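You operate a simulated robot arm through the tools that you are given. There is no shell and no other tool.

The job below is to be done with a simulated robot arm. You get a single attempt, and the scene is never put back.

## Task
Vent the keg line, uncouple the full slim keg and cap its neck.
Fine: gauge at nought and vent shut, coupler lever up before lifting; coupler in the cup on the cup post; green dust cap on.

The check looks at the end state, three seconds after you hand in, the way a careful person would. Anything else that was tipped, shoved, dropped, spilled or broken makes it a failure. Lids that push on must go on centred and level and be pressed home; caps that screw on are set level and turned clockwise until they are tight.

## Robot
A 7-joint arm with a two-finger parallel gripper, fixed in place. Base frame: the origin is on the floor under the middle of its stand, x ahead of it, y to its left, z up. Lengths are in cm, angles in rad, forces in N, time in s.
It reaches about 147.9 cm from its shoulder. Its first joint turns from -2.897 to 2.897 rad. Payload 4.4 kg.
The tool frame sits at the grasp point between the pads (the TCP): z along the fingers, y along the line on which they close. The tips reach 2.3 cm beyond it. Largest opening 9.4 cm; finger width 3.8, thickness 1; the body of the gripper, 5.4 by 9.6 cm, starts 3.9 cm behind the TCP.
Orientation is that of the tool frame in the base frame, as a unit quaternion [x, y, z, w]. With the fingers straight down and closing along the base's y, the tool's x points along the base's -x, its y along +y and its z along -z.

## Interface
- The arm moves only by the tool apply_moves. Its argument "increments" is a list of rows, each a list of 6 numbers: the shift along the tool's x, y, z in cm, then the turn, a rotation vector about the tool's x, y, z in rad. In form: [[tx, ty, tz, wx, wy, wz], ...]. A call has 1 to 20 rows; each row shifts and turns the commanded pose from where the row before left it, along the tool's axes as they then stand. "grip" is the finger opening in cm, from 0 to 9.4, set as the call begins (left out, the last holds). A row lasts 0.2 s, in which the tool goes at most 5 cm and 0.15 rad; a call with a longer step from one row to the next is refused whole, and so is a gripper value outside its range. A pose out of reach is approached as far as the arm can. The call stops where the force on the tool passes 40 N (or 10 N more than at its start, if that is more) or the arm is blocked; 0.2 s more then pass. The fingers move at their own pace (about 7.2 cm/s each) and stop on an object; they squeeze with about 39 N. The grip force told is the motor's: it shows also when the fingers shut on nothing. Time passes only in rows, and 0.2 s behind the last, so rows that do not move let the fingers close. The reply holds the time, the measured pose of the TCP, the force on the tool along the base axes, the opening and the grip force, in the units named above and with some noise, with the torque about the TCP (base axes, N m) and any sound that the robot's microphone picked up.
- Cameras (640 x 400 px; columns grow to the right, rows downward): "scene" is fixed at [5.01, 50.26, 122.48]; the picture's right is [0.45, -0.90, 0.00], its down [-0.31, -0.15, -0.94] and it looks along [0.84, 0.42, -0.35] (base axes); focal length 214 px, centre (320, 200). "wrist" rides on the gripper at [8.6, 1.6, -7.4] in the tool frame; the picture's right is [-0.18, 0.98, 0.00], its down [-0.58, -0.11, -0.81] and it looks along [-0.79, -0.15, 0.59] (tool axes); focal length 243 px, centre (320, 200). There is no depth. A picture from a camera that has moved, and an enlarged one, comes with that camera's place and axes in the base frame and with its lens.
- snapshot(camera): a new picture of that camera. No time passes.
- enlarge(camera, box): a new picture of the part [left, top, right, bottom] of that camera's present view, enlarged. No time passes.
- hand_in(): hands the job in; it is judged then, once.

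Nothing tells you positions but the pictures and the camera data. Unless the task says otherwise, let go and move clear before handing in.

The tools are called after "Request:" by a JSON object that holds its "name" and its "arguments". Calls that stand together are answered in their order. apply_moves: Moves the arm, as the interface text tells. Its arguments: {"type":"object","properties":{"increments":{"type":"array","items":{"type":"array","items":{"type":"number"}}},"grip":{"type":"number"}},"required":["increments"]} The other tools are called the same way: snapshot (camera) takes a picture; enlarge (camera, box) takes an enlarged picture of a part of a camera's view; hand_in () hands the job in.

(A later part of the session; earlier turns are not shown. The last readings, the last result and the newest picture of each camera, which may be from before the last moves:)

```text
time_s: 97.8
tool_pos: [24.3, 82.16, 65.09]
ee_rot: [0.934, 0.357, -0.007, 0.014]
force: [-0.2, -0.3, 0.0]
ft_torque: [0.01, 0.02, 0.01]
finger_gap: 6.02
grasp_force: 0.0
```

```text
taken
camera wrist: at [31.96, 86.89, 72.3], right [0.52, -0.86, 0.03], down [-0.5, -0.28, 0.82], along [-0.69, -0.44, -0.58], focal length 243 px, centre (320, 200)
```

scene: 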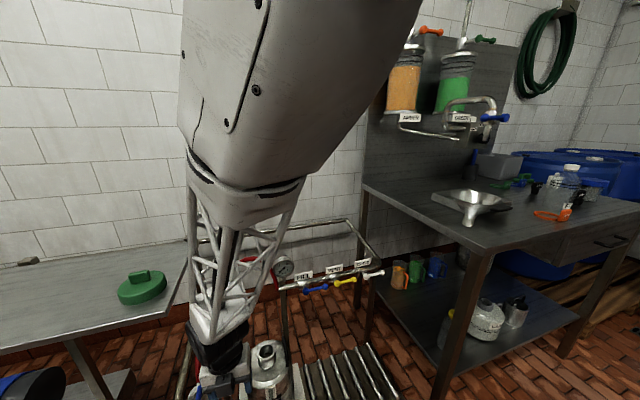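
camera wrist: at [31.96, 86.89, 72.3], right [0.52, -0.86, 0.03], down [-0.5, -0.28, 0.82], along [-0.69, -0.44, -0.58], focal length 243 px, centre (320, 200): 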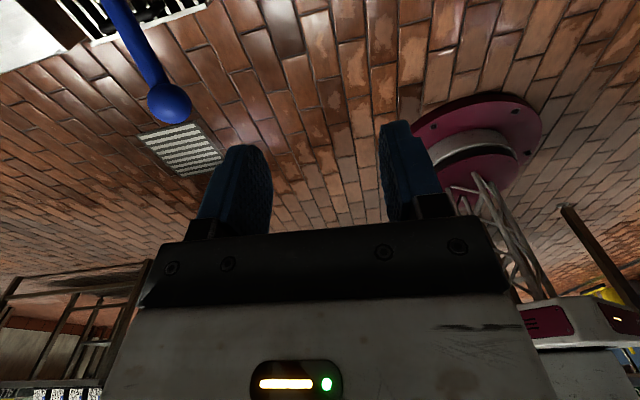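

The arm is clear and tool-down again. Next is the green cap, so I'll rise straight up above table height and turn the wrist back to view it.

Request:
{"name": "apply_moves", "arguments": {"increments": [[0, 0, -4.8, 0, 0, 0], [0, 0, -4.8, 0, 0, 0], [0, 0, -4.8, 0, 0, 0], [0, 0, -4.8, 0, 0, 0], [0, 0, -4.8, 0, 0, 0], [0, 0, -4.8, 0, 0, 0], [0, 0, -4.8, 0, 0, 0], [0, 0, -4.8, 0, 0, 0], [0, 0, -4.8, 0, 0, 0], [0, 0, -4.8, 0, 0, 0]], "grip": 9.4}}

Request:
{"name": "apply_moves", "arguments": {"increments": [[0, 0, 0, 0, 0, 0.14], [0, 0, 0, 0, 0, 0.14], [0, 0, 0, 0, 0, 0.14], [0, 0, 0, 0, 0, 0.14], [0, 0, 0, 0, 0, 0.14], [0, 0, 0, 0, 0, 0.14], [0, 0, 0, 0, 0, 0.14], [0, 0, 0, 0, 0, 0.14], [0, 0, 0, 0, 0, 0.14], [0, 0, 0, 0, 0, 0.14], [0, 0, 0, 0, 0, 0.14], [0, 0, 0, 0, 0, 0.14], [0, 0, 0, 0, 0, 0.14], [0, 0, 0, 0, 0, 0.14], [0, 0, 0, 0, 0, 0.14], [0, 0, 0, 0, 0, 0.14], [0, 0, 0, 0, 0, 0.14], [0, 0, 0, 0, 0, 0.14]]}}

Request:
{"name": "snapshot", "arguments": {"camera": "wrist"}}

Request:
{"name": "snapshot", "arguments": {"camera": "scene"}}

```text
time_s: 100.0
tool_pos: [24.69, 83.86, 110.81]
ee_rot: [0.935, 0.354, -0.015, 0.024]
force: [-0.4, -0.1, 0.0]
ft_torque: [0.01, -0.06, 0.0]
finger_gap: 9.44
grasp_force: 0.1
```

```text
time_s: 103.8
tool_pos: [24.69, 83.86, 111.13]
ee_rot: [-0.623, 0.782, -0.019, -0.019]
force: [0.0, 0.1, 0.0]
ft_torque: [0.03, -0.01, 0.01]
finger_gap: 9.4
grasp_force: 0.1
```

```text
taken
camera wrist: at [21.28, 76.09, 118.87], right [-0.92, 0.4, -0.01], down [0.24, 0.58, 0.78], along [0.32, 0.71, -0.63], focal length 243 px, centre (320, 200)
```

wrist: 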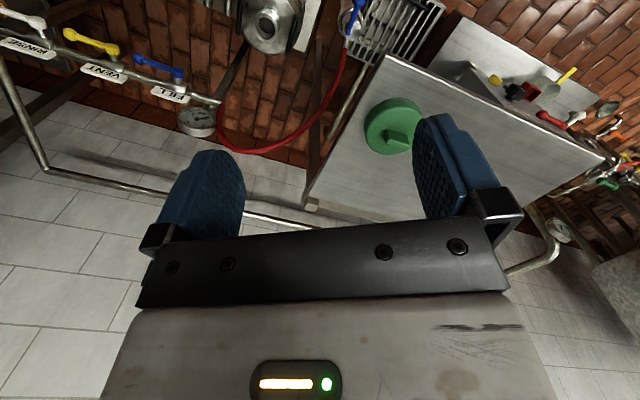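

```text
taken
```

scene: 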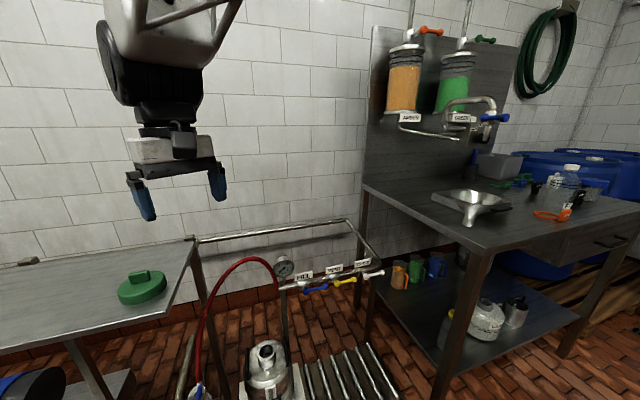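

The scene view confirms the coupler in the cup and the keg neck open. The green cap is on the table, and my tool is about 3° off level, which I'll fix. Let me look closely at the cap.

Request:
{"name": "enlarge", "arguments": {"camera": "wrist", "box": [320, 50, 480, 200]}}

Request:
{"name": "enlarge", "arguments": {"camera": "scene", "box": [100, 250, 200, 320]}}

Request:
{"name": "enlarge", "arguments": {"camera": "scene", "box": [170, 320, 300, 400]}}

```text
2.67 times, centred on (400, 125) of wrist
camera zoom: at [21.28, 76.09, 118.87], right [-0.92, 0.4, -0.01], down [0.24, 0.58, 0.78], along [0.32, 0.71, -0.63], focal length 647 px, centre (107, 400)
```

zoom: 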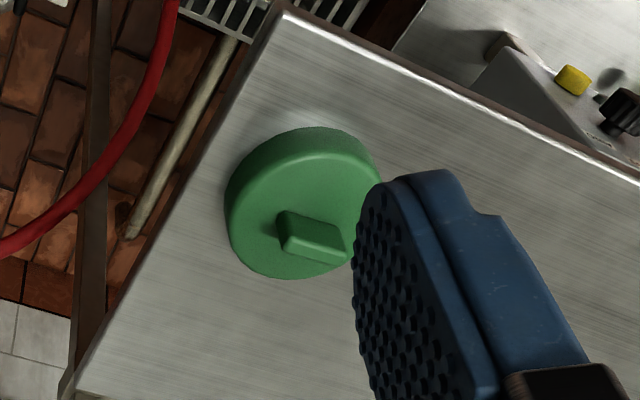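

```text
5.71 times, centred on (150, 285) of scene
camera zoom: at [5.01, 50.26, 122.48], right [0.45, -0.9, 0.0], down [-0.31, -0.15, -0.94], along [0.84, 0.42, -0.35], focal length 1226 px, centre (1291, -286)
```

zoom: 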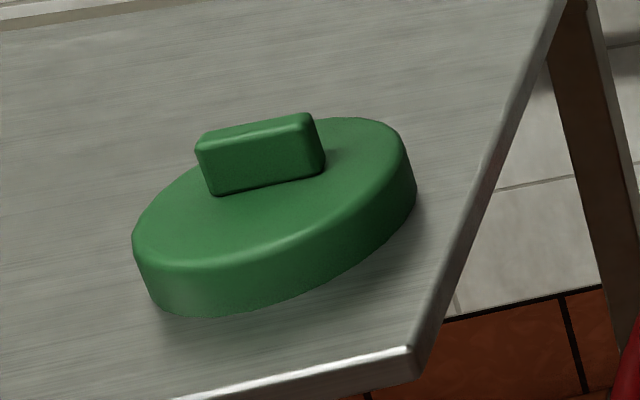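

```text
4.92 times, centred on (235, 360) of scene
camera zoom: at [5.01, 50.26, 122.48], right [0.45, -0.9, 0.0], down [-0.31, -0.15, -0.94], along [0.84, 0.42, -0.35], focal length 1056 px, centre (738, -588)
```

zoom: 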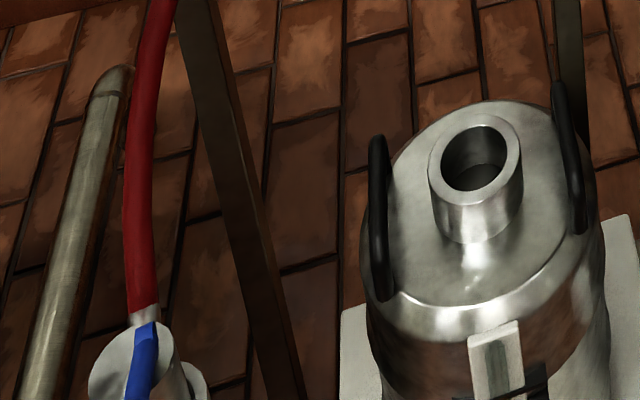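

The cap is about 7.2 cm across, which suits the 6.3 cm neck, and its grip block lies along the same 45° line as the furniture. I'll level the tool and turn to yaw 135°, so the fingers close on the block's long faces.

Request:
{"name": "apply_moves", "arguments": {"increments": [[0, 0, 0, -0.006, -0.053, 0], [0, 0, 0, 0, 0, -0.1264], [0, 0, 0, 0, 0, -0.1264], [0, 0, 0, 0, 0, -0.1264], [0, 0, 0, 0, 0, -0.1264], [0, 0, 0, 0, 0, -0.1264], [0, 0, 0, 0, 0, -0.1264], [0, 0, 0, 0, 0, -0.1264], [0, 0, 0, 0, 0, -0.1264]]}}

Request:
{"name": "snapshot", "arguments": {"camera": "wrist"}}

```text
time_s: 106.0
tool_pos: [24.75, 83.97, 109.69]
ee_rot: [0.924, -0.381, 0.0, 0.008]
force: [0.1, -0.5, 0.6]
ft_torque: [-0.02, 0.05, 0.02]
finger_gap: 9.41
grasp_force: 0.1
stopped in row 9: the arm was blocked; the commanded pose is now the measured one
```

```text
taken
camera wrist: at [30.01, 76.66, 117.11], right [-0.82, -0.57, 0.01], down [-0.33, 0.5, 0.8], along [-0.46, 0.66, -0.6], focal length 243 px, centre (320, 200)
```

wrist: 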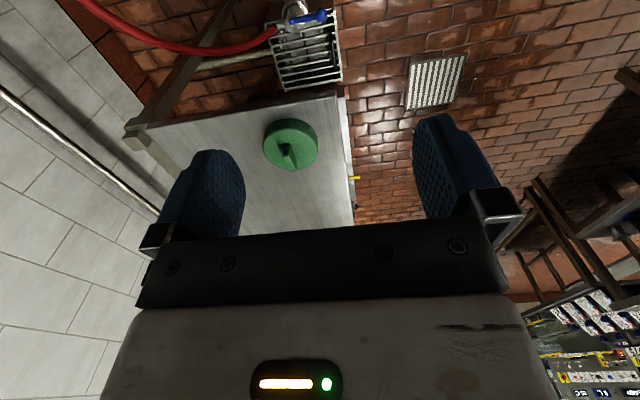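

Request:
{"name": "enlarge", "arguments": {"camera": "wrist", "box": [220, 90, 370, 200]}}

Request:
{"name": "snapshot", "arguments": {"camera": "scene"}}

```text
3.64 times, centred on (295, 145) of wrist
camera zoom: at [30.01, 76.66, 117.11], right [-0.82, -0.57, 0.01], down [-0.33, 0.5, 0.8], along [-0.46, 0.66, -0.6], focal length 882 px, centre (411, 400)
```

zoom: 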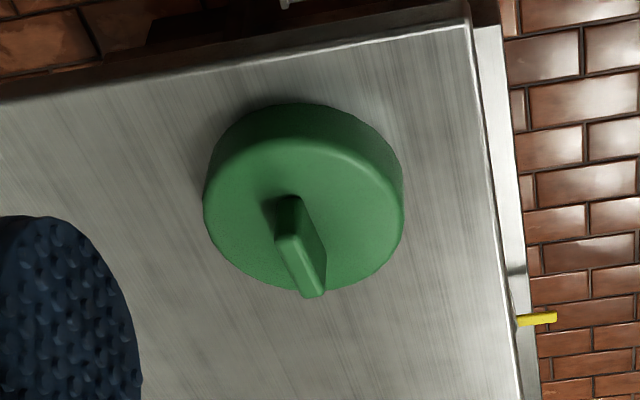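

```text
taken
```

scene: 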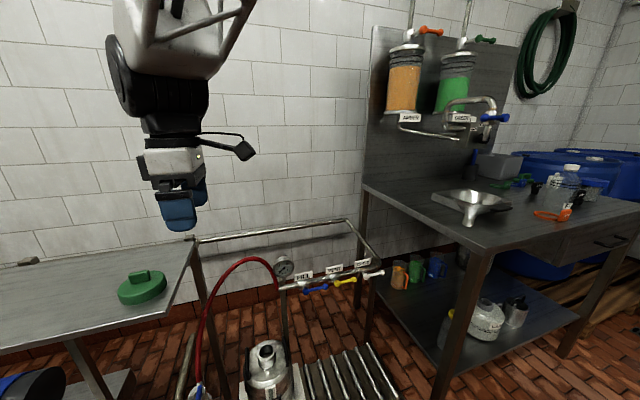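

The cap's top centre is near (20.6, 96.8, 92) and the table top is at z ≈ 89.3. The arm touched a limit at this height, so I'll move outward over the cap in small steps and watch for blocking.

Request:
{"name": "apply_moves", "arguments": {"increments": [[-1.5, -0.77, 0, 0, 0, 0], [-1.5, -0.77, 0, 0, 0, 0], [-1.5, -0.77, 0.5, 0, 0, 0], [-1.5, -0.77, 0.5, 0, 0, 0]]}}

Request:
{"name": "snapshot", "arguments": {"camera": "wrist"}}

```text
time_s: 107.0
tool_pos: [22.71, 90.23, 109.45]
ee_rot: [0.924, -0.382, 0.0, 0.002]
force: [0.0, -0.2, -0.2]
ft_torque: [-0.03, -0.02, 0.02]
finger_gap: 9.37
grasp_force: 0.0
```

```text
taken
camera wrist: at [27.85, 82.99, 116.85], right [-0.82, -0.57, 0.01], down [-0.33, 0.49, 0.81], along [-0.46, 0.66, -0.59], focal length 243 px, centre (320, 200)
```

wrist: 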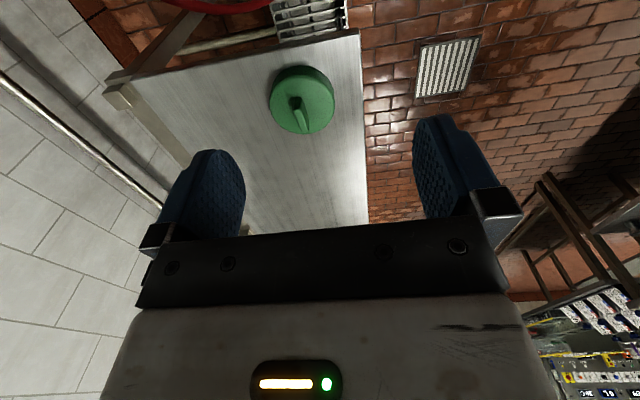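

Request:
{"name": "enlarge", "arguments": {"camera": "wrist", "box": [240, 50, 370, 150]}}

```text
4.00 times, centred on (305, 100) of wrist
camera zoom: at [27.85, 82.99, 116.85], right [-0.82, -0.57, 0.01], down [-0.33, 0.49, 0.81], along [-0.46, 0.66, -0.59], focal length 970 px, centre (380, 600)
```

zoom: 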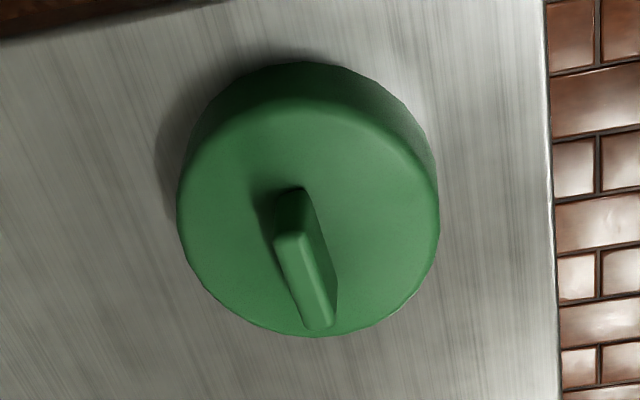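

The cap's block is centred near (20.4, 97.6), about 3 cm long and 0.8 cm thick, with its top at z ≈ 93.5. I'll move right above it.

Request:
{"name": "apply_moves", "arguments": {"increments": [[-2.28, -1.2, 2.48, 0, 0, 0], [-2.28, -1.2, 2.48, 0, 0, 0], [-2.28, -1.2, 2.48, 0, 0, 0], [0, 0, 0, 0, 0, 0]], "grip": 4.0}}

Request:
{"name": "snapshot", "arguments": {"camera": "wrist"}}

Request:
{"name": "enlarge", "arguments": {"camera": "wrist", "box": [240, 90, 400, 230]}}

Request:
{"name": "enlarge", "arguments": {"camera": "scene", "box": [80, 190, 220, 320]}}

```text
time_s: 108.0
tool_pos: [20.42, 97.69, 102.04]
ee_rot: [0.924, -0.382, -0.002, 0.003]
force: [0.2, -1.0, -0.4]
ft_torque: [0.02, 0.01, -0.01]
finger_gap: 4.01
grasp_force: 0.0
```

```text
taken
camera wrist: at [25.53, 90.38, 109.35], right [-0.82, -0.57, 0.01], down [-0.33, 0.49, 0.81], along [-0.46, 0.66, -0.59], focal length 243 px, centre (320, 200)
```

wrist: 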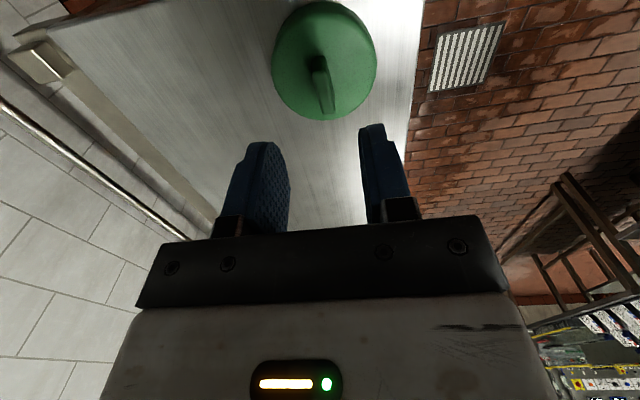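

```text
2.86 times, centred on (320, 160) of wrist
camera zoom: at [25.53, 90.38, 109.35], right [-0.82, -0.57, 0.01], down [-0.33, 0.49, 0.81], along [-0.46, 0.66, -0.59], focal length 693 px, centre (320, 314)
```

zoom: 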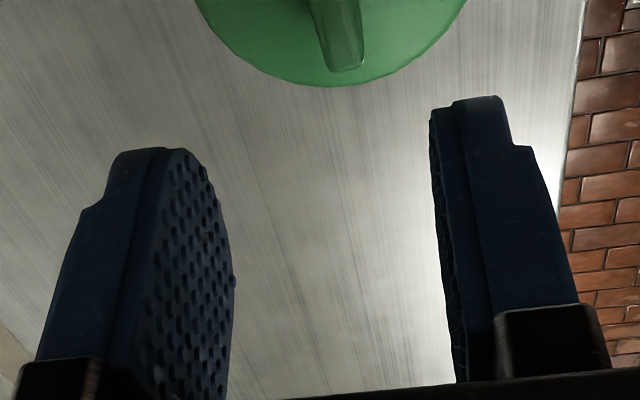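

```text
3.08 times, centred on (150, 255) of scene
camera zoom: at [5.01, 50.26, 122.48], right [0.45, -0.9, 0.0], down [-0.31, -0.15, -0.94], along [0.84, 0.42, -0.35], focal length 660 px, centre (843, 31)
```

zoom: 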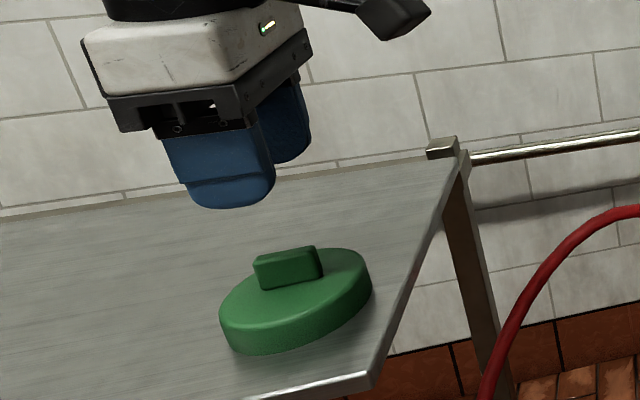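

Request:
{"name": "enlarge", "arguments": {"camera": "wrist", "box": [255, 0, 395, 130]}}

```text
3.08 times, centred on (325, 65) of wrist
camera zoom: at [25.53, 90.38, 109.35], right [-0.82, -0.57, 0.01], down [-0.33, 0.49, 0.81], along [-0.46, 0.66, -0.59], focal length 746 px, centre (305, 615)
```

zoom: 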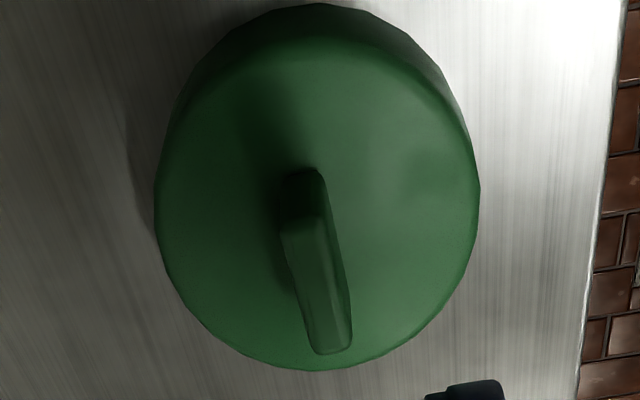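

Request:
{"name": "apply_moves", "arguments": {"increments": [[0.55, 0.36, 0, 0, 0, 0], [0, 0, 2.0, 0, 0, 0], [0, 0, 2.0, 0, 0, 0], [0, 0, 0, 0, 0, 0]]}}

Request:
{"name": "enlarge", "arguments": {"camera": "wrist", "box": [220, 0, 420, 240]}}

Request:
{"name": "enlarge", "arguments": {"camera": "scene", "box": [90, 220, 200, 320]}}

```text
time_s: 109.0
tool_pos: [20.49, 97.07, 97.92]
ee_rot: [0.924, -0.382, -0.001, 0.003]
force: [-0.3, 0.1, -0.2]
ft_torque: [0.0, -0.02, 0.01]
finger_gap: 4.0
grasp_force: 0.0
```

```text
1.67 times, centred on (320, 120) of wrist
camera zoom: at [25.69, 89.78, 105.23], right [-0.82, -0.57, 0.01], down [-0.33, 0.49, 0.81], along [-0.46, 0.66, -0.59], focal length 404 px, centre (320, 333)
```

zoom: 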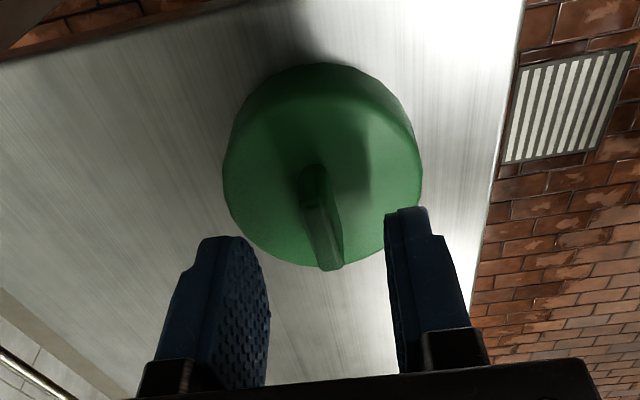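

```text
4.00 times, centred on (145, 270) of scene
camera zoom: at [5.01, 50.26, 122.48], right [0.45, -0.9, 0.0], down [-0.31, -0.15, -0.94], along [0.84, 0.42, -0.35], focal length 858 px, centre (1020, -80)
```

zoom: 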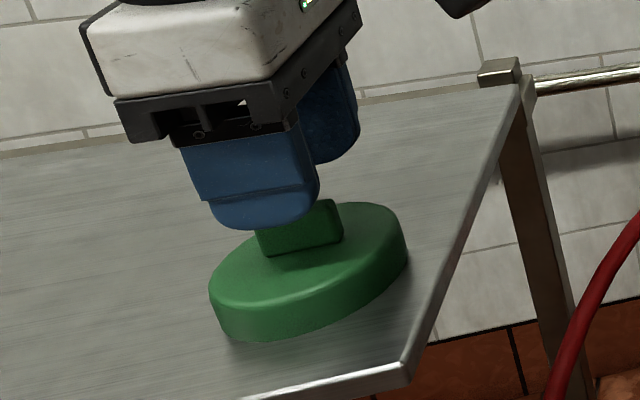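

Aligned within about 2 mm. I'll lower the last 3 cm and close on the grip block.

Request:
{"name": "apply_moves", "arguments": {"increments": [[-0.15, -0.03, 1.5, 0, 0, 0], [0, 0, 1.5, 0, 0, 0], [0, 0, 0, 0, 0, 0]]}}

Request:
{"name": "enlarge", "arguments": {"camera": "scene", "box": [90, 220, 200, 320]}}

Request:
{"name": "enlarge", "arguments": {"camera": "wrist", "box": [220, 0, 420, 240]}}

```text
time_s: 109.8
tool_pos: [20.4, 97.12, 95.07]
ee_rot: [0.924, -0.382, -0.002, 0.003]
force: [0.0, 0.1, 0.1]
ft_torque: [0.01, -0.02, 0.04]
finger_gap: 4.0
grasp_force: 0.0
```

```text
4.00 times, centred on (145, 270) of scene
camera zoom: at [5.01, 50.26, 122.48], right [0.45, -0.9, 0.0], down [-0.31, -0.15, -0.94], along [0.84, 0.42, -0.35], focal length 858 px, centre (1020, -80)
```

zoom: 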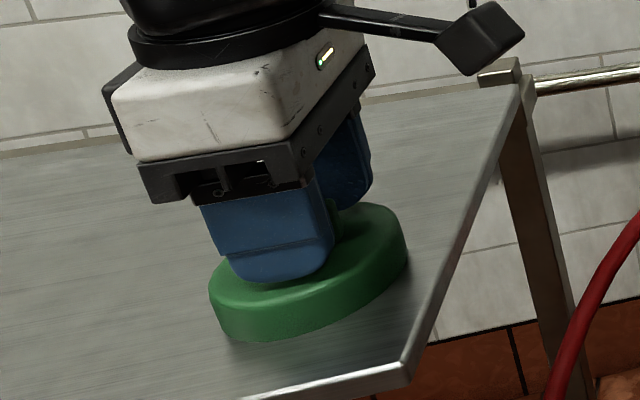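

```text
1.67 times, centred on (320, 120) of wrist
camera zoom: at [25.59, 89.76, 102.3], right [-0.82, -0.57, 0.01], down [-0.33, 0.49, 0.81], along [-0.46, 0.66, -0.59], focal length 404 px, centre (320, 333)
```

zoom: 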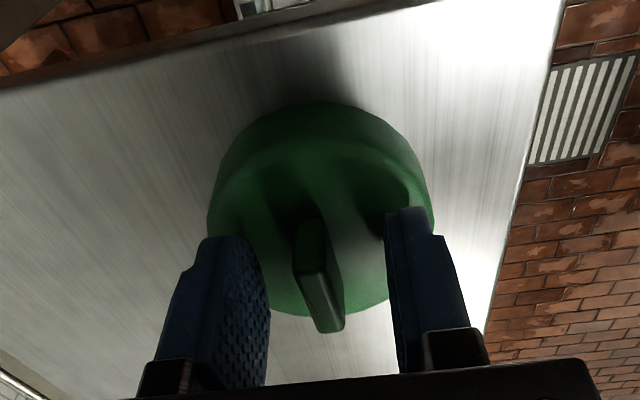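

Request:
{"name": "apply_moves", "arguments": {"increments": [[0, 0, 0.25, 0, 0, 0], [0, 0, 0, 0, 0, 0]]}}

Request:
{"name": "apply_moves", "arguments": {"increments": [[0, 0, 0, 0, 0, 0], [0, 0, 0, 0, 0, 0], [0, 0, 0, 0, 0, 0], [0, 0, 0, 0, 0, 0]], "grip": 0.2}}

Request:
{"name": "enlarge", "arguments": {"camera": "wrist", "box": [220, 0, 420, 240]}}

Request:
{"name": "enlarge", "arguments": {"camera": "scene", "box": [90, 220, 200, 320]}}

```text
time_s: 110.4
tool_pos: [20.36, 97.07, 94.71]
ee_rot: [0.924, -0.382, -0.002, 0.004]
force: [0.1, -0.6, -0.3]
ft_torque: [-0.02, -0.01, -0.03]
finger_gap: 4.0
grasp_force: 0.0
```

```text
time_s: 111.4
tool_pos: [20.47, 97.16, 94.68]
ee_rot: [0.924, -0.382, -0.001, 0.003]
force: [0.4, 0.4, 0.7]
ft_torque: [0.06, -0.03, -0.02]
finger_gap: 0.88
grasp_force: 39.0
```

```text
1.67 times, centred on (320, 120) of wrist
camera zoom: at [25.55, 89.75, 102.02], right [-0.82, -0.57, 0.01], down [-0.33, 0.49, 0.81], along [-0.46, 0.66, -0.59], focal length 404 px, centre (320, 333)
```

zoom: 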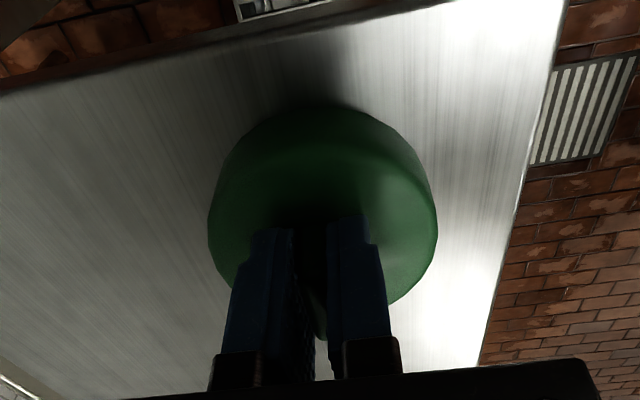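

```text
4.00 times, centred on (145, 270) of scene
camera zoom: at [5.01, 50.26, 122.48], right [0.45, -0.9, 0.0], down [-0.31, -0.15, -0.94], along [0.84, 0.42, -0.35], focal length 858 px, centre (1020, -80)
```

zoom: 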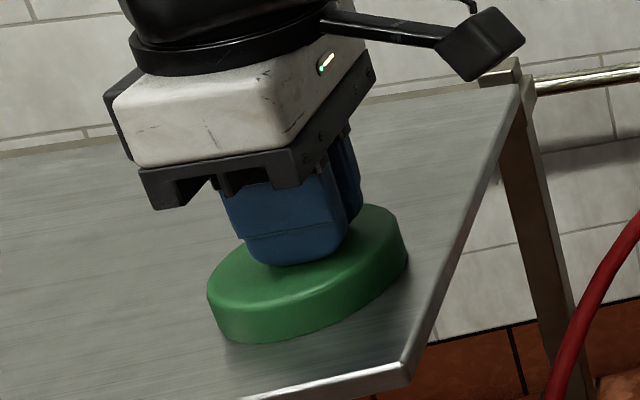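

I have the cap's grip block (0.88 cm). I'll lift the cap straight up and check that it hangs level.

Request:
{"name": "apply_moves", "arguments": {"increments": [[0, 0, -1, 0, 0, 0], [0, 0, -2, 0, 0, 0], [0, 0, -3, 0, 0, 0], [0, 0, -3, 0, 0, 0]]}}

Request:
{"name": "snapshot", "arguments": {"camera": "wrist"}}

Request:
{"name": "snapshot", "arguments": {"camera": "scene"}}

Request:
{"name": "enlarge", "arguments": {"camera": "scene", "box": [90, 180, 220, 290]}}

Request:
{"name": "enlarge", "arguments": {"camera": "scene", "box": [180, 230, 310, 400]}}

```text
time_s: 112.4
tool_pos: [20.38, 97.12, 103.56]
ee_rot: [0.924, -0.381, -0.001, 0.004]
force: [-0.7, -0.2, -0.6]
ft_torque: [0.01, 0.01, 0.02]
finger_gap: 0.86
grasp_force: 39.3
```

```text
taken
camera wrist: at [25.36, 89.85, 110.96], right [-0.82, -0.57, 0.01], down [-0.33, 0.49, 0.8], along [-0.46, 0.66, -0.59], focal length 243 px, centre (320, 200)
```

wrist: 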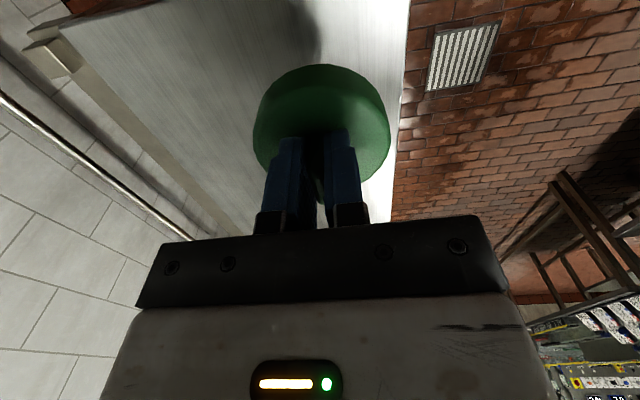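

```text
taken
```

scene: 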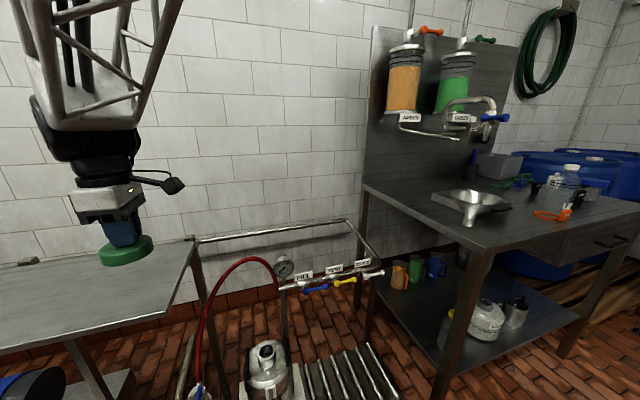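

```text
3.64 times, centred on (155, 235) of scene
camera zoom: at [5.01, 50.26, 122.48], right [0.45, -0.9, 0.0], down [-0.31, -0.15, -0.94], along [0.84, 0.42, -0.35], focal length 780 px, centre (920, 73)
```

zoom: 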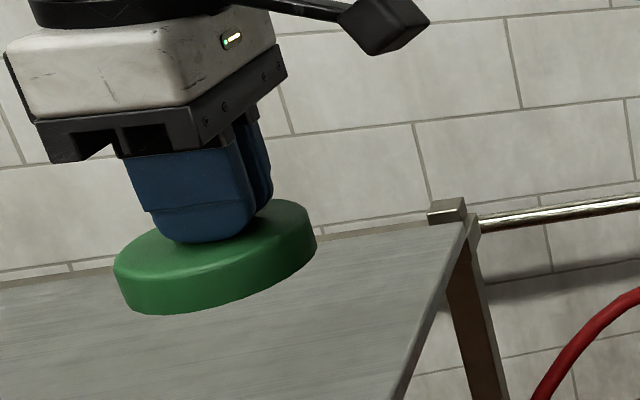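

```text
2.35 times, centred on (245, 315) of scene
camera zoom: at [5.01, 50.26, 122.48], right [0.45, -0.9, 0.0], down [-0.31, -0.15, -0.94], along [0.84, 0.42, -0.35], focal length 505 px, centre (496, -71)
```

zoom: 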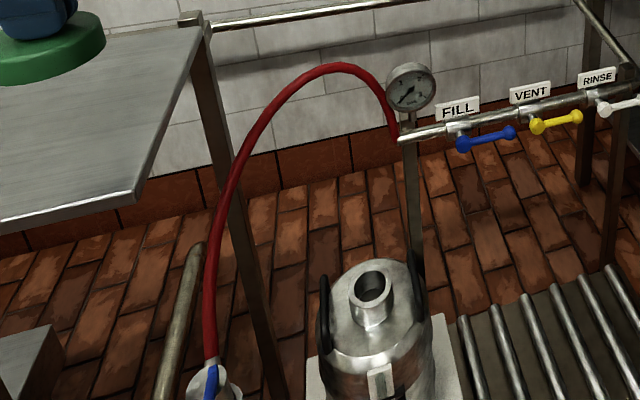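

The cap hangs level, the gauge still reads 0, and the hose arches well behind the keg. I'll carry the cap across to above the neck.

Request:
{"name": "apply_moves", "arguments": {"increments": [[0, 0, 0, 0.008, -0.001, 0], [3.6, -1.478, 0, 0, 0, 0], [3.6, -1.478, 0, 0, 0, 0], [3.6, -1.478, 0, 0, 0, 0], [3.6, -1.478, 0, 0, 0, 0], [3.6, -1.478, 0, 0, 0, 0], [3.6, -1.478, 0, 0, 0, 0], [0, 0, 0, 0, 0, 0]]}}

Request:
{"name": "snapshot", "arguments": {"camera": "wrist"}}

Request:
{"name": "snapshot", "arguments": {"camera": "scene"}}

```text
time_s: 114.2
tool_pos: [41.96, 88.35, 103.88]
ee_rot: [0.924, -0.382, 0.0, -0.001]
force: [0.2, -0.3, -0.4]
ft_torque: [0.02, 0.01, 0.0]
finger_gap: 0.89
grasp_force: 39.4
```

```text
taken
camera wrist: at [47.19, 80.94, 111.05], right [-0.82, -0.57, 0.0], down [-0.34, 0.49, 0.81], along [-0.46, 0.67, -0.59], focal length 243 px, centre (320, 200)
```

wrist: 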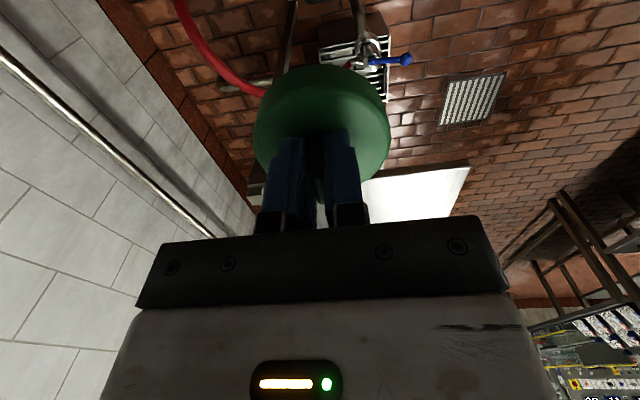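

```text
taken
```

scene: 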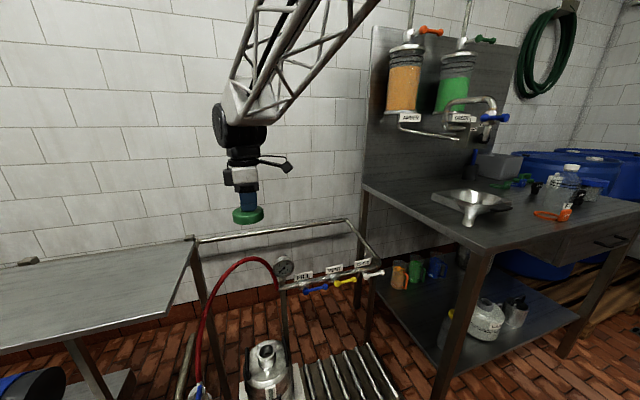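

Request:
{"name": "apply_moves", "arguments": {"increments": [[0, 0, 4.2, 0, 0, 0], [0, 0, 4.2, 0, 0, 0], [0, 0, 4.2, 0, 0, 0], [0, 0, 4.2, 0, 0, 0], [0, 0, 4.2, 0, 0, 0], [0, 0, 4.2, 0, 0, 0], [0, 0, 4.2, 0, 0, 0], [0, 0, 4.2, 0, 0, 0], [0, 0, 0, 0, 0, 0]]}}

Request:
{"name": "snapshot", "arguments": {"camera": "wrist"}}

Request:
{"name": "snapshot", "arguments": {"camera": "scene"}}

Request:
{"name": "enlarge", "arguments": {"camera": "scene", "box": [210, 270, 330, 400]}}

```text
time_s: 116.2
tool_pos: [41.87, 88.49, 70.16]
ee_rot: [0.924, -0.382, 0.0, 0.0]
force: [0.1, -0.2, -0.3]
ft_torque: [0.0, 0.02, 0.02]
finger_gap: 0.89
grasp_force: 38.7
```

```text
taken
camera wrist: at [47.02, 81.0, 77.4], right [-0.82, -0.57, 0.0], down [-0.34, 0.49, 0.81], along [-0.46, 0.67, -0.59], focal length 243 px, centre (320, 200)
```

wrist: 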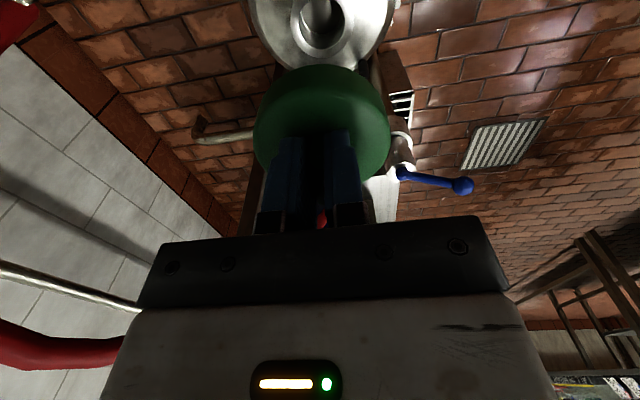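

```text
taken
```

scene: 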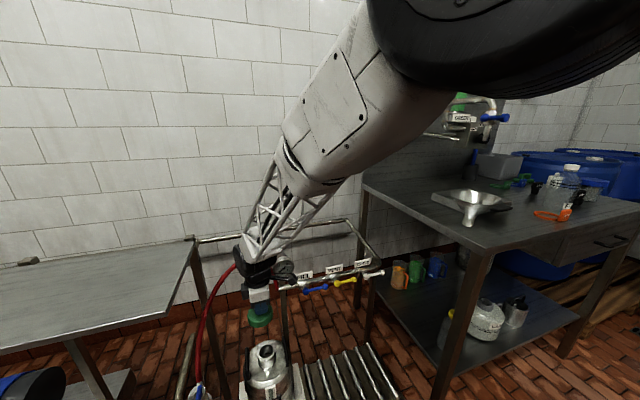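

```text
3.08 times, centred on (270, 335) of scene
camera zoom: at [5.01, 50.26, 122.48], right [0.45, -0.9, 0.0], down [-0.31, -0.15, -0.94], along [0.84, 0.42, -0.35], focal length 660 px, centre (474, -215)
```

zoom: 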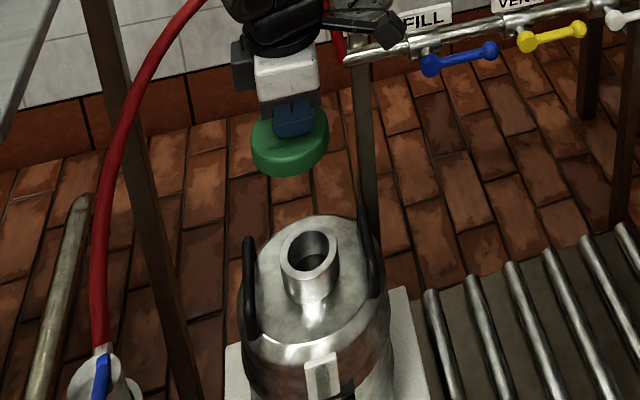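

Request:
{"name": "enlarge", "arguments": {"camera": "wrist", "box": [230, 0, 410, 120]}}

```text
3.33 times, centred on (320, 60) of wrist
camera zoom: at [47.02, 81.0, 77.4], right [-0.82, -0.57, 0.0], down [-0.34, 0.49, 0.81], along [-0.46, 0.67, -0.59], focal length 809 px, centre (320, 667)
```

zoom: 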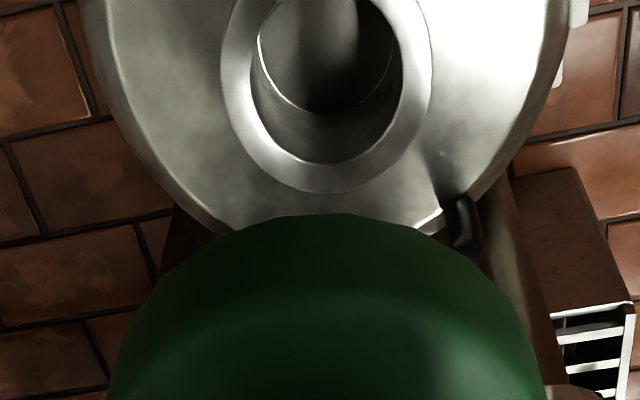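

The neck centre is confirmed at n = 91.97, m = −32.83, and the cap sits about 0.3 cm to −m in the grip. I'll correct for that and lower to about 3 cm above the rim to re-check.

Request:
{"name": "apply_moves", "arguments": {"increments": [[0.42, 0.15, 0, 0, 0, 0], [0, 0, 3.0, 0, 0, 0], [0, 0, 3.0, 0, 0, 0], [0, 0, 3.0, 0, 0, 0], [0, 0, 3.0, 0, 0, 0], [0, 0, 0, 0, 0, 0]]}}

Request:
{"name": "enlarge", "arguments": {"camera": "wrist", "box": [230, 0, 410, 140]}}

Request:
{"name": "enlarge", "arguments": {"camera": "scene", "box": [230, 310, 310, 400]}}

Request:
{"name": "snapshot", "arguments": {"camera": "wrist"}}

```text
time_s: 117.6
tool_pos: [42.29, 87.73, 58.15]
ee_rot: [0.924, -0.381, 0.0, 0.0]
force: [-0.6, 0.4, -0.2]
ft_torque: [-0.02, 0.01, 0.02]
finger_gap: 0.85
grasp_force: 38.2
```

```text
2.86 times, centred on (320, 70) of wrist
camera zoom: at [47.36, 80.42, 65.48], right [-0.82, -0.57, 0.0], down [-0.34, 0.49, 0.81], along [-0.46, 0.67, -0.59], focal length 693 px, centre (320, 571)
```

zoom: 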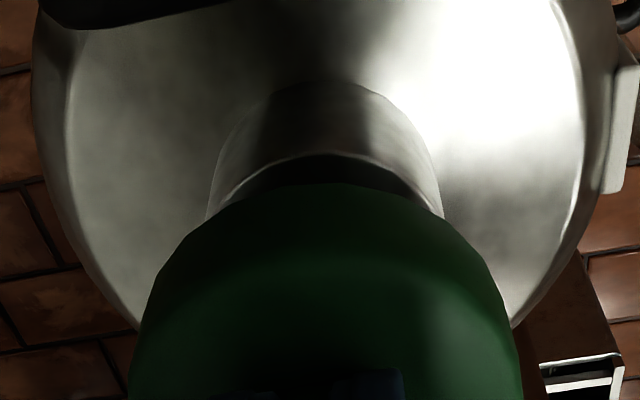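

```text
4.44 times, centred on (270, 355) of scene
camera zoom: at [5.01, 50.26, 122.48], right [0.45, -0.9, 0.0], down [-0.31, -0.15, -0.94], along [0.84, 0.42, -0.35], focal length 953 px, centre (542, -489)
```

zoom: 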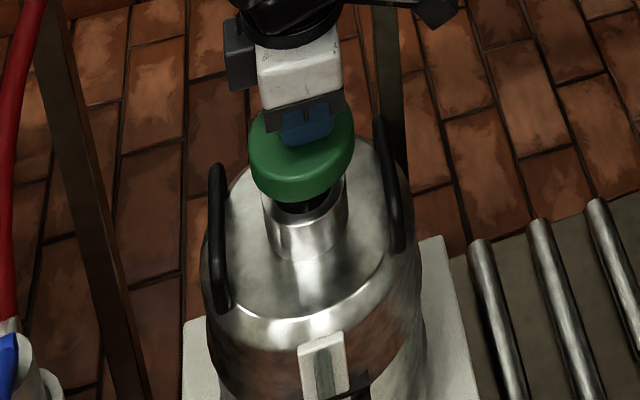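

```text
taken
camera wrist: at [47.36, 80.42, 65.48], right [-0.82, -0.57, 0.0], down [-0.34, 0.49, 0.81], along [-0.46, 0.67, -0.59], focal length 243 px, centre (320, 200)
```

wrist: 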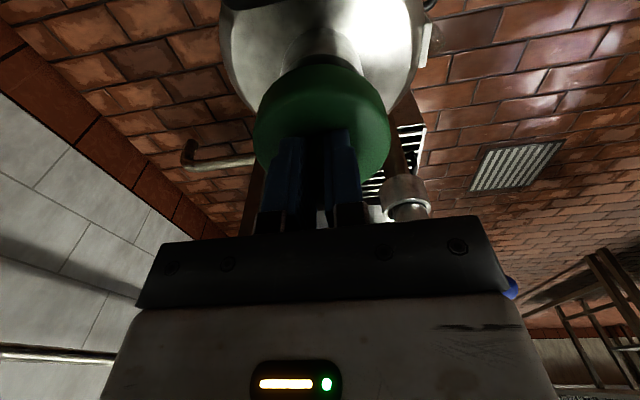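

Request:
{"name": "apply_moves", "arguments": {"increments": [[0, 0, 0, 0, 0, 0], [0, 0, 0, 0, 0, 0]]}}

Request:
{"name": "enlarge", "arguments": {"camera": "wrist", "box": [230, 20, 410, 150]}}

```text
time_s: 118.2
tool_pos: [42.22, 87.77, 58.15]
ee_rot: [0.924, -0.382, 0.0, -0.001]
force: [-0.5, 0.1, -0.2]
ft_torque: [0.01, 0.0, 0.0]
finger_gap: 0.89
grasp_force: 39.1
```

```text
3.08 times, centred on (320, 85) of wrist
camera zoom: at [47.35, 80.42, 65.5], right [-0.82, -0.57, 0.0], down [-0.34, 0.49, 0.81], along [-0.46, 0.67, -0.59], focal length 746 px, centre (320, 554)
```

zoom: 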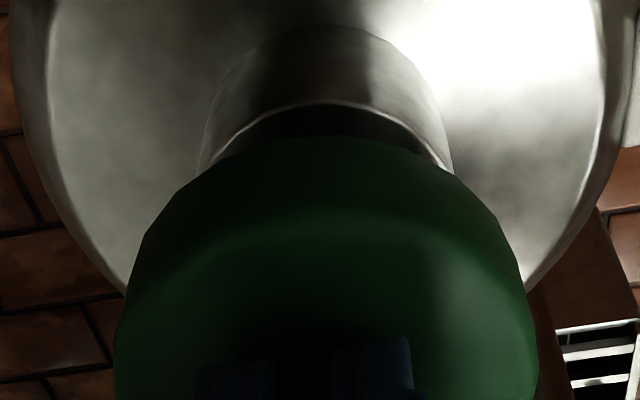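

By both cameras the cap is within about 1.5 mm of centre. I'll make the last correction and lower gently until it meets the rim.

Request:
{"name": "apply_moves", "arguments": {"increments": [[-0.14, -0.07, 0, 0, 0, 0], [0, 0, 1.0, 0, 0, 0], [0, 0, 1.0, 0, 0, 0], [0, 0, 0.6, 0, 0, 0], [0, 0, 0, 0, 0, 0]]}}

Request:
{"name": "enlarge", "arguments": {"camera": "scene", "box": [240, 320, 300, 380]}}

Request:
{"name": "enlarge", "arguments": {"camera": "wrist", "box": [230, 20, 410, 150]}}

```text
time_s: 119.4
tool_pos: [42.25, 88.04, 55.48]
ee_rot: [0.924, -0.382, 0.0, -0.001]
force: [0.1, 0.2, 0.0]
ft_torque: [-0.02, 0.0, -0.02]
finger_gap: 0.87
grasp_force: 39.2
```

```text
6.67 times, centred on (270, 350) of scene
camera zoom: at [5.01, 50.26, 122.48], right [0.45, -0.9, 0.0], down [-0.31, -0.15, -0.94], along [0.84, 0.42, -0.35], focal length 1430 px, centre (653, -800)
```

zoom: 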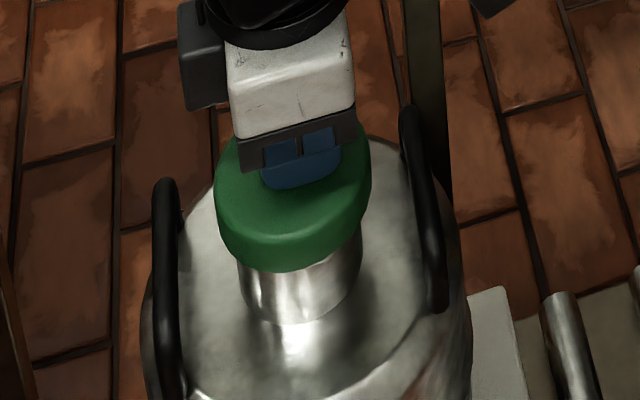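

```text
3.08 times, centred on (320, 85) of wrist
camera zoom: at [47.36, 80.67, 62.81], right [-0.82, -0.57, 0.0], down [-0.34, 0.49, 0.81], along [-0.46, 0.67, -0.59], focal length 746 px, centre (320, 554)
```

zoom: 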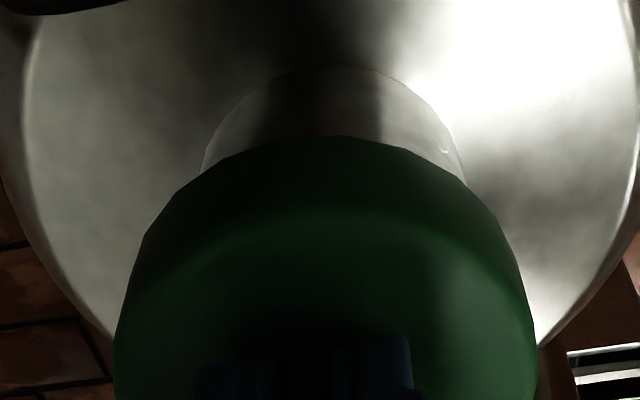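

Request:
{"name": "apply_moves", "arguments": {"increments": [[0, 0.14, 0, 0, 0, 0], [0, 0, 0.3, 0, 0, 0], [0, 0, 0.3, 0, 0, 0], [0, 0, 0, 0, 0, 0]]}}

Request:
{"name": "apply_moves", "arguments": {"increments": [[0, 0, 0.25, 0, 0, 0], [0, 0, 0.25, 0, 0, 0], [0, 0, 0, 0, 0, 0]]}}

Request:
{"name": "enlarge", "arguments": {"camera": "scene", "box": [240, 320, 300, 380]}}

```text
time_s: 120.4
tool_pos: [42.09, 87.95, 54.94]
ee_rot: [0.924, -0.382, 0.0, -0.001]
force: [0.6, 0.4, -0.4]
ft_torque: [0.02, 0.0, -0.01]
finger_gap: 0.86
grasp_force: 39.1
```

```text
time_s: 121.2
tool_pos: [42.13, 88.07, 54.69]
ee_rot: [0.924, -0.382, 0.0, -0.002]
force: [0.0, -8.0, 26.0]
ft_torque: [0.34, 0.75, 0.16]
finger_gap: 0.87
grasp_force: 39.0
```

```text
6.67 times, centred on (270, 350) of scene
camera zoom: at [5.01, 50.26, 122.48], right [0.45, -0.9, 0.0], down [-0.31, -0.15, -0.94], along [0.84, 0.42, -0.35], focal length 1430 px, centre (653, -800)
```

zoom: 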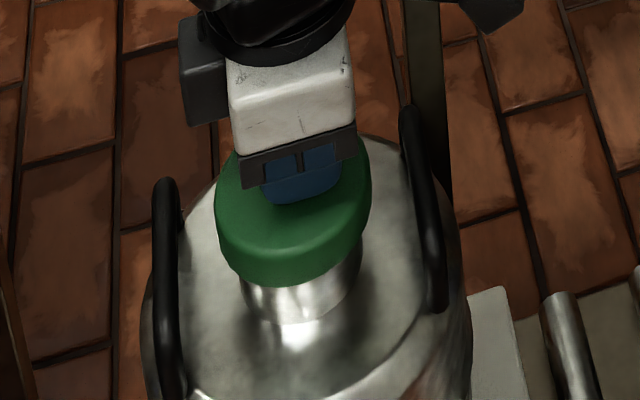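

Contact at 26 N, and the torque places it on the cap's −m wall, so the cap is a little too far to +m. I'll back up slightly, shift 2 mm and try again.

Request:
{"name": "apply_moves", "arguments": {"increments": [[0, 0, -0.4, 0, 0, 0], [0, 0, -0.3, 0, 0, 0], [-0.2, 0, 0, 0, 0, 0], [0, 0, 0, 0, 0, 0]]}}

Request:
{"name": "apply_moves", "arguments": {"increments": [[0, 0, 0.25, 0, 0, 0], [0, 0, 0.25, 0, 0, 0], [0, 0, 0.2, 0, 0, 0], [0, 0, 0, 0, 0, 0]]}}

```text
time_s: 122.2
tool_pos: [41.88, 88.0, 55.06]
ee_rot: [0.924, -0.382, 0.0, -0.001]
force: [-0.3, 0.3, -0.4]
ft_torque: [-0.01, -0.01, 0.01]
finger_gap: 0.86
grasp_force: 39.0
```

```text
time_s: 123.2
tool_pos: [41.89, 88.09, 54.41]
ee_rot: [0.924, -0.382, 0.0, -0.001]
force: [-0.4, -0.1, -0.4]
ft_torque: [-0.02, 0.02, 0.04]
finger_gap: 0.88
grasp_force: 39.2
```

It slipped past the rim with no force, so the cap is now going over the neck. Continuing down slowly.

Request:
{"name": "apply_moves", "arguments": {"increments": [[0, 0, 0.25, 0, 0, 0], [0, 0, 0.25, 0, 0, 0], [0, 0, 0, 0, 0, 0]]}}

Request:
{"name": "apply_moves", "arguments": {"increments": [[0, 0, 0.25, 0, 0, 0], [0, 0, 0.25, 0, 0, 0], [0, 0, 0, 0, 0, 0]]}}

Request:
{"name": "enlarge", "arguments": {"camera": "scene", "box": [240, 320, 300, 380]}}

```text
time_s: 124.0
tool_pos: [41.83, 88.08, 53.96]
ee_rot: [0.924, -0.382, 0.0, -0.001]
force: [0.1, 1.5, 0.3]
ft_torque: [0.08, -0.02, 0.03]
finger_gap: 0.88
grasp_force: 39.3
```

```text
time_s: 124.8
tool_pos: [41.93, 88.04, 53.52]
ee_rot: [0.924, -0.382, 0.001, -0.001]
force: [1.8, 1.8, 0.1]
ft_torque: [0.08, -0.06, -0.04]
finger_gap: 0.86
grasp_force: 39.3
```

```text
6.67 times, centred on (270, 350) of scene
camera zoom: at [5.01, 50.26, 122.48], right [0.45, -0.9, 0.0], down [-0.31, -0.15, -0.94], along [0.84, 0.42, -0.35], focal length 1430 px, centre (653, -800)
```

zoom: 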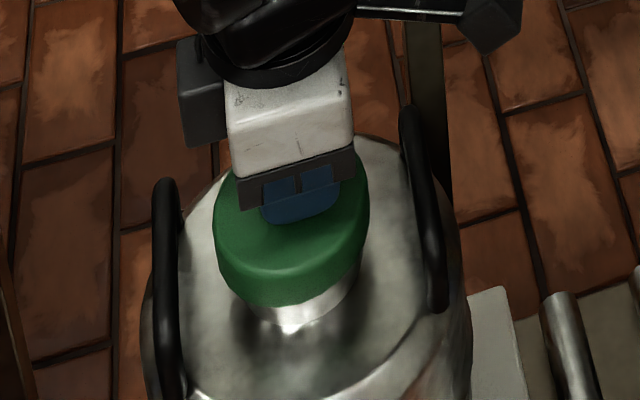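

Slight guiding forces only. I'll continue until it bottoms out.

Request:
{"name": "apply_moves", "arguments": {"increments": [[0, 0, 0.25, 0, 0, 0], [0, 0, 0.25, 0, 0, 0], [0, 0, 0, 0, 0, 0]]}}

Request:
{"name": "apply_moves", "arguments": {"increments": [[0, 0, 0.25, 0, 0, 0], [0, 0, 0.25, 0, 0, 0], [0, 0, 0, 0, 0, 0]]}}

Request:
{"name": "enlarge", "arguments": {"camera": "scene", "box": [240, 320, 300, 380]}}

```text
time_s: 125.6
tool_pos: [41.93, 88.15, 53.02]
ee_rot: [0.924, -0.382, 0.001, 0.0]
force: [2.7, 5.0, 0.7]
ft_torque: [0.18, -0.08, -0.07]
finger_gap: 0.86
grasp_force: 39.0
```

```text
time_s: 126.2
tool_pos: [41.99, 88.16, 52.9]
ee_rot: [0.925, -0.381, 0.0, -0.003]
force: [-2.3, -4.8, 6.9]
ft_torque: [-0.2, 0.09, 0.02]
finger_gap: 0.9
grasp_force: 38.8
stopped in row 2: the force on the tool passed its limit at 45 N (the readings are from after the stop); the commanded pose is now the measured one
```

```text
6.67 times, centred on (270, 350) of scene
camera zoom: at [5.01, 50.26, 122.48], right [0.45, -0.9, 0.0], down [-0.31, -0.15, -0.94], along [0.84, 0.42, -0.35], focal length 1430 px, centre (653, -800)
```

zoom: 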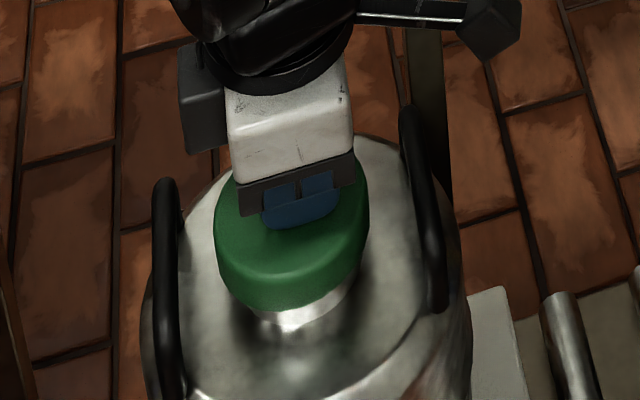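

The cap hit firm resistance (45 N) at z = 52.9. I'll press once more, gently, to be sure it's fully home.

Request:
{"name": "apply_moves", "arguments": {"increments": [[0, 0, 0.1, 0, 0, 0], [0, 0, 0.1, 0, 0, 0], [0, 0, 0, 0, 0, 0]]}}

Request:
{"name": "apply_moves", "arguments": {"increments": [[0, 0, 0.1, 0, 0, 0], [0, 0, 0, 0, 0, 0]]}}

Request:
{"name": "snapshot", "arguments": {"camera": "wrist"}}

```text
time_s: 127.0
tool_pos: [42.06, 88.25, 52.91]
ee_rot: [0.925, -0.38, 0.001, -0.003]
force: [-6.3, -10.0, 9.9]
ft_torque: [-0.27, 0.14, 0.1]
finger_gap: 0.86
grasp_force: 38.7
stopped in row 3: the force on the tool passed its limit at 41 N (the readings are from after the stop); the commanded pose is now the measured one
```

```text
time_s: 127.6
tool_pos: [42.15, 88.37, 52.77]
ee_rot: [0.924, -0.382, 0.0, -0.004]
force: [-9.4, -14.9, 31.8]
ft_torque: [-0.52, 0.18, 0.17]
finger_gap: 0.89
grasp_force: 38.9
```

```text
taken
camera wrist: at [47.13, 80.9, 60.17], right [-0.82, -0.57, -0.01], down [-0.34, 0.48, 0.81], along [-0.46, 0.67, -0.59], focal length 243 px, centre (320, 200)
```

wrist: 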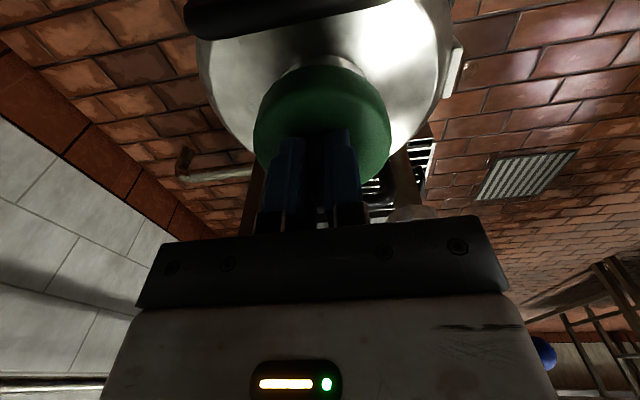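

Vertical press is firm but some sideways load has built up. I'll relax the sideways offset, press straight down once more, then release.

Request:
{"name": "apply_moves", "arguments": {"increments": [[0, 0.15, 0, 0, 0, 0], [-0.05, 0.12, 0, 0, 0, 0], [0, 0, 0, 0, 0, 0]]}}

Request:
{"name": "apply_moves", "arguments": {"increments": [[0, 0, 0.05, 0, 0, 0], [0, 0, 0.05, 0, 0, 0], [0, 0, 0, 0, 0, 0]]}}

```text
time_s: 128.4
tool_pos: [41.88, 88.22, 52.89]
ee_rot: [0.924, -0.383, 0.001, -0.005]
force: [9.1, 4.1, 25.1]
ft_torque: [-0.11, -0.09, 0.01]
finger_gap: 0.87
grasp_force: 38.9
```

```text
time_s: 129.0
tool_pos: [41.79, 88.22, 52.83]
ee_rot: [0.924, -0.381, 0.0, -0.004]
force: [0.9, -3.6, 6.9]
ft_torque: [-0.35, 0.06, 0.09]
finger_gap: 0.91
grasp_force: 39.0
stopped in row 2: the force on the tool passed its limit at 42 N (the readings are from after the stop); the commanded pose is now the measured one
```

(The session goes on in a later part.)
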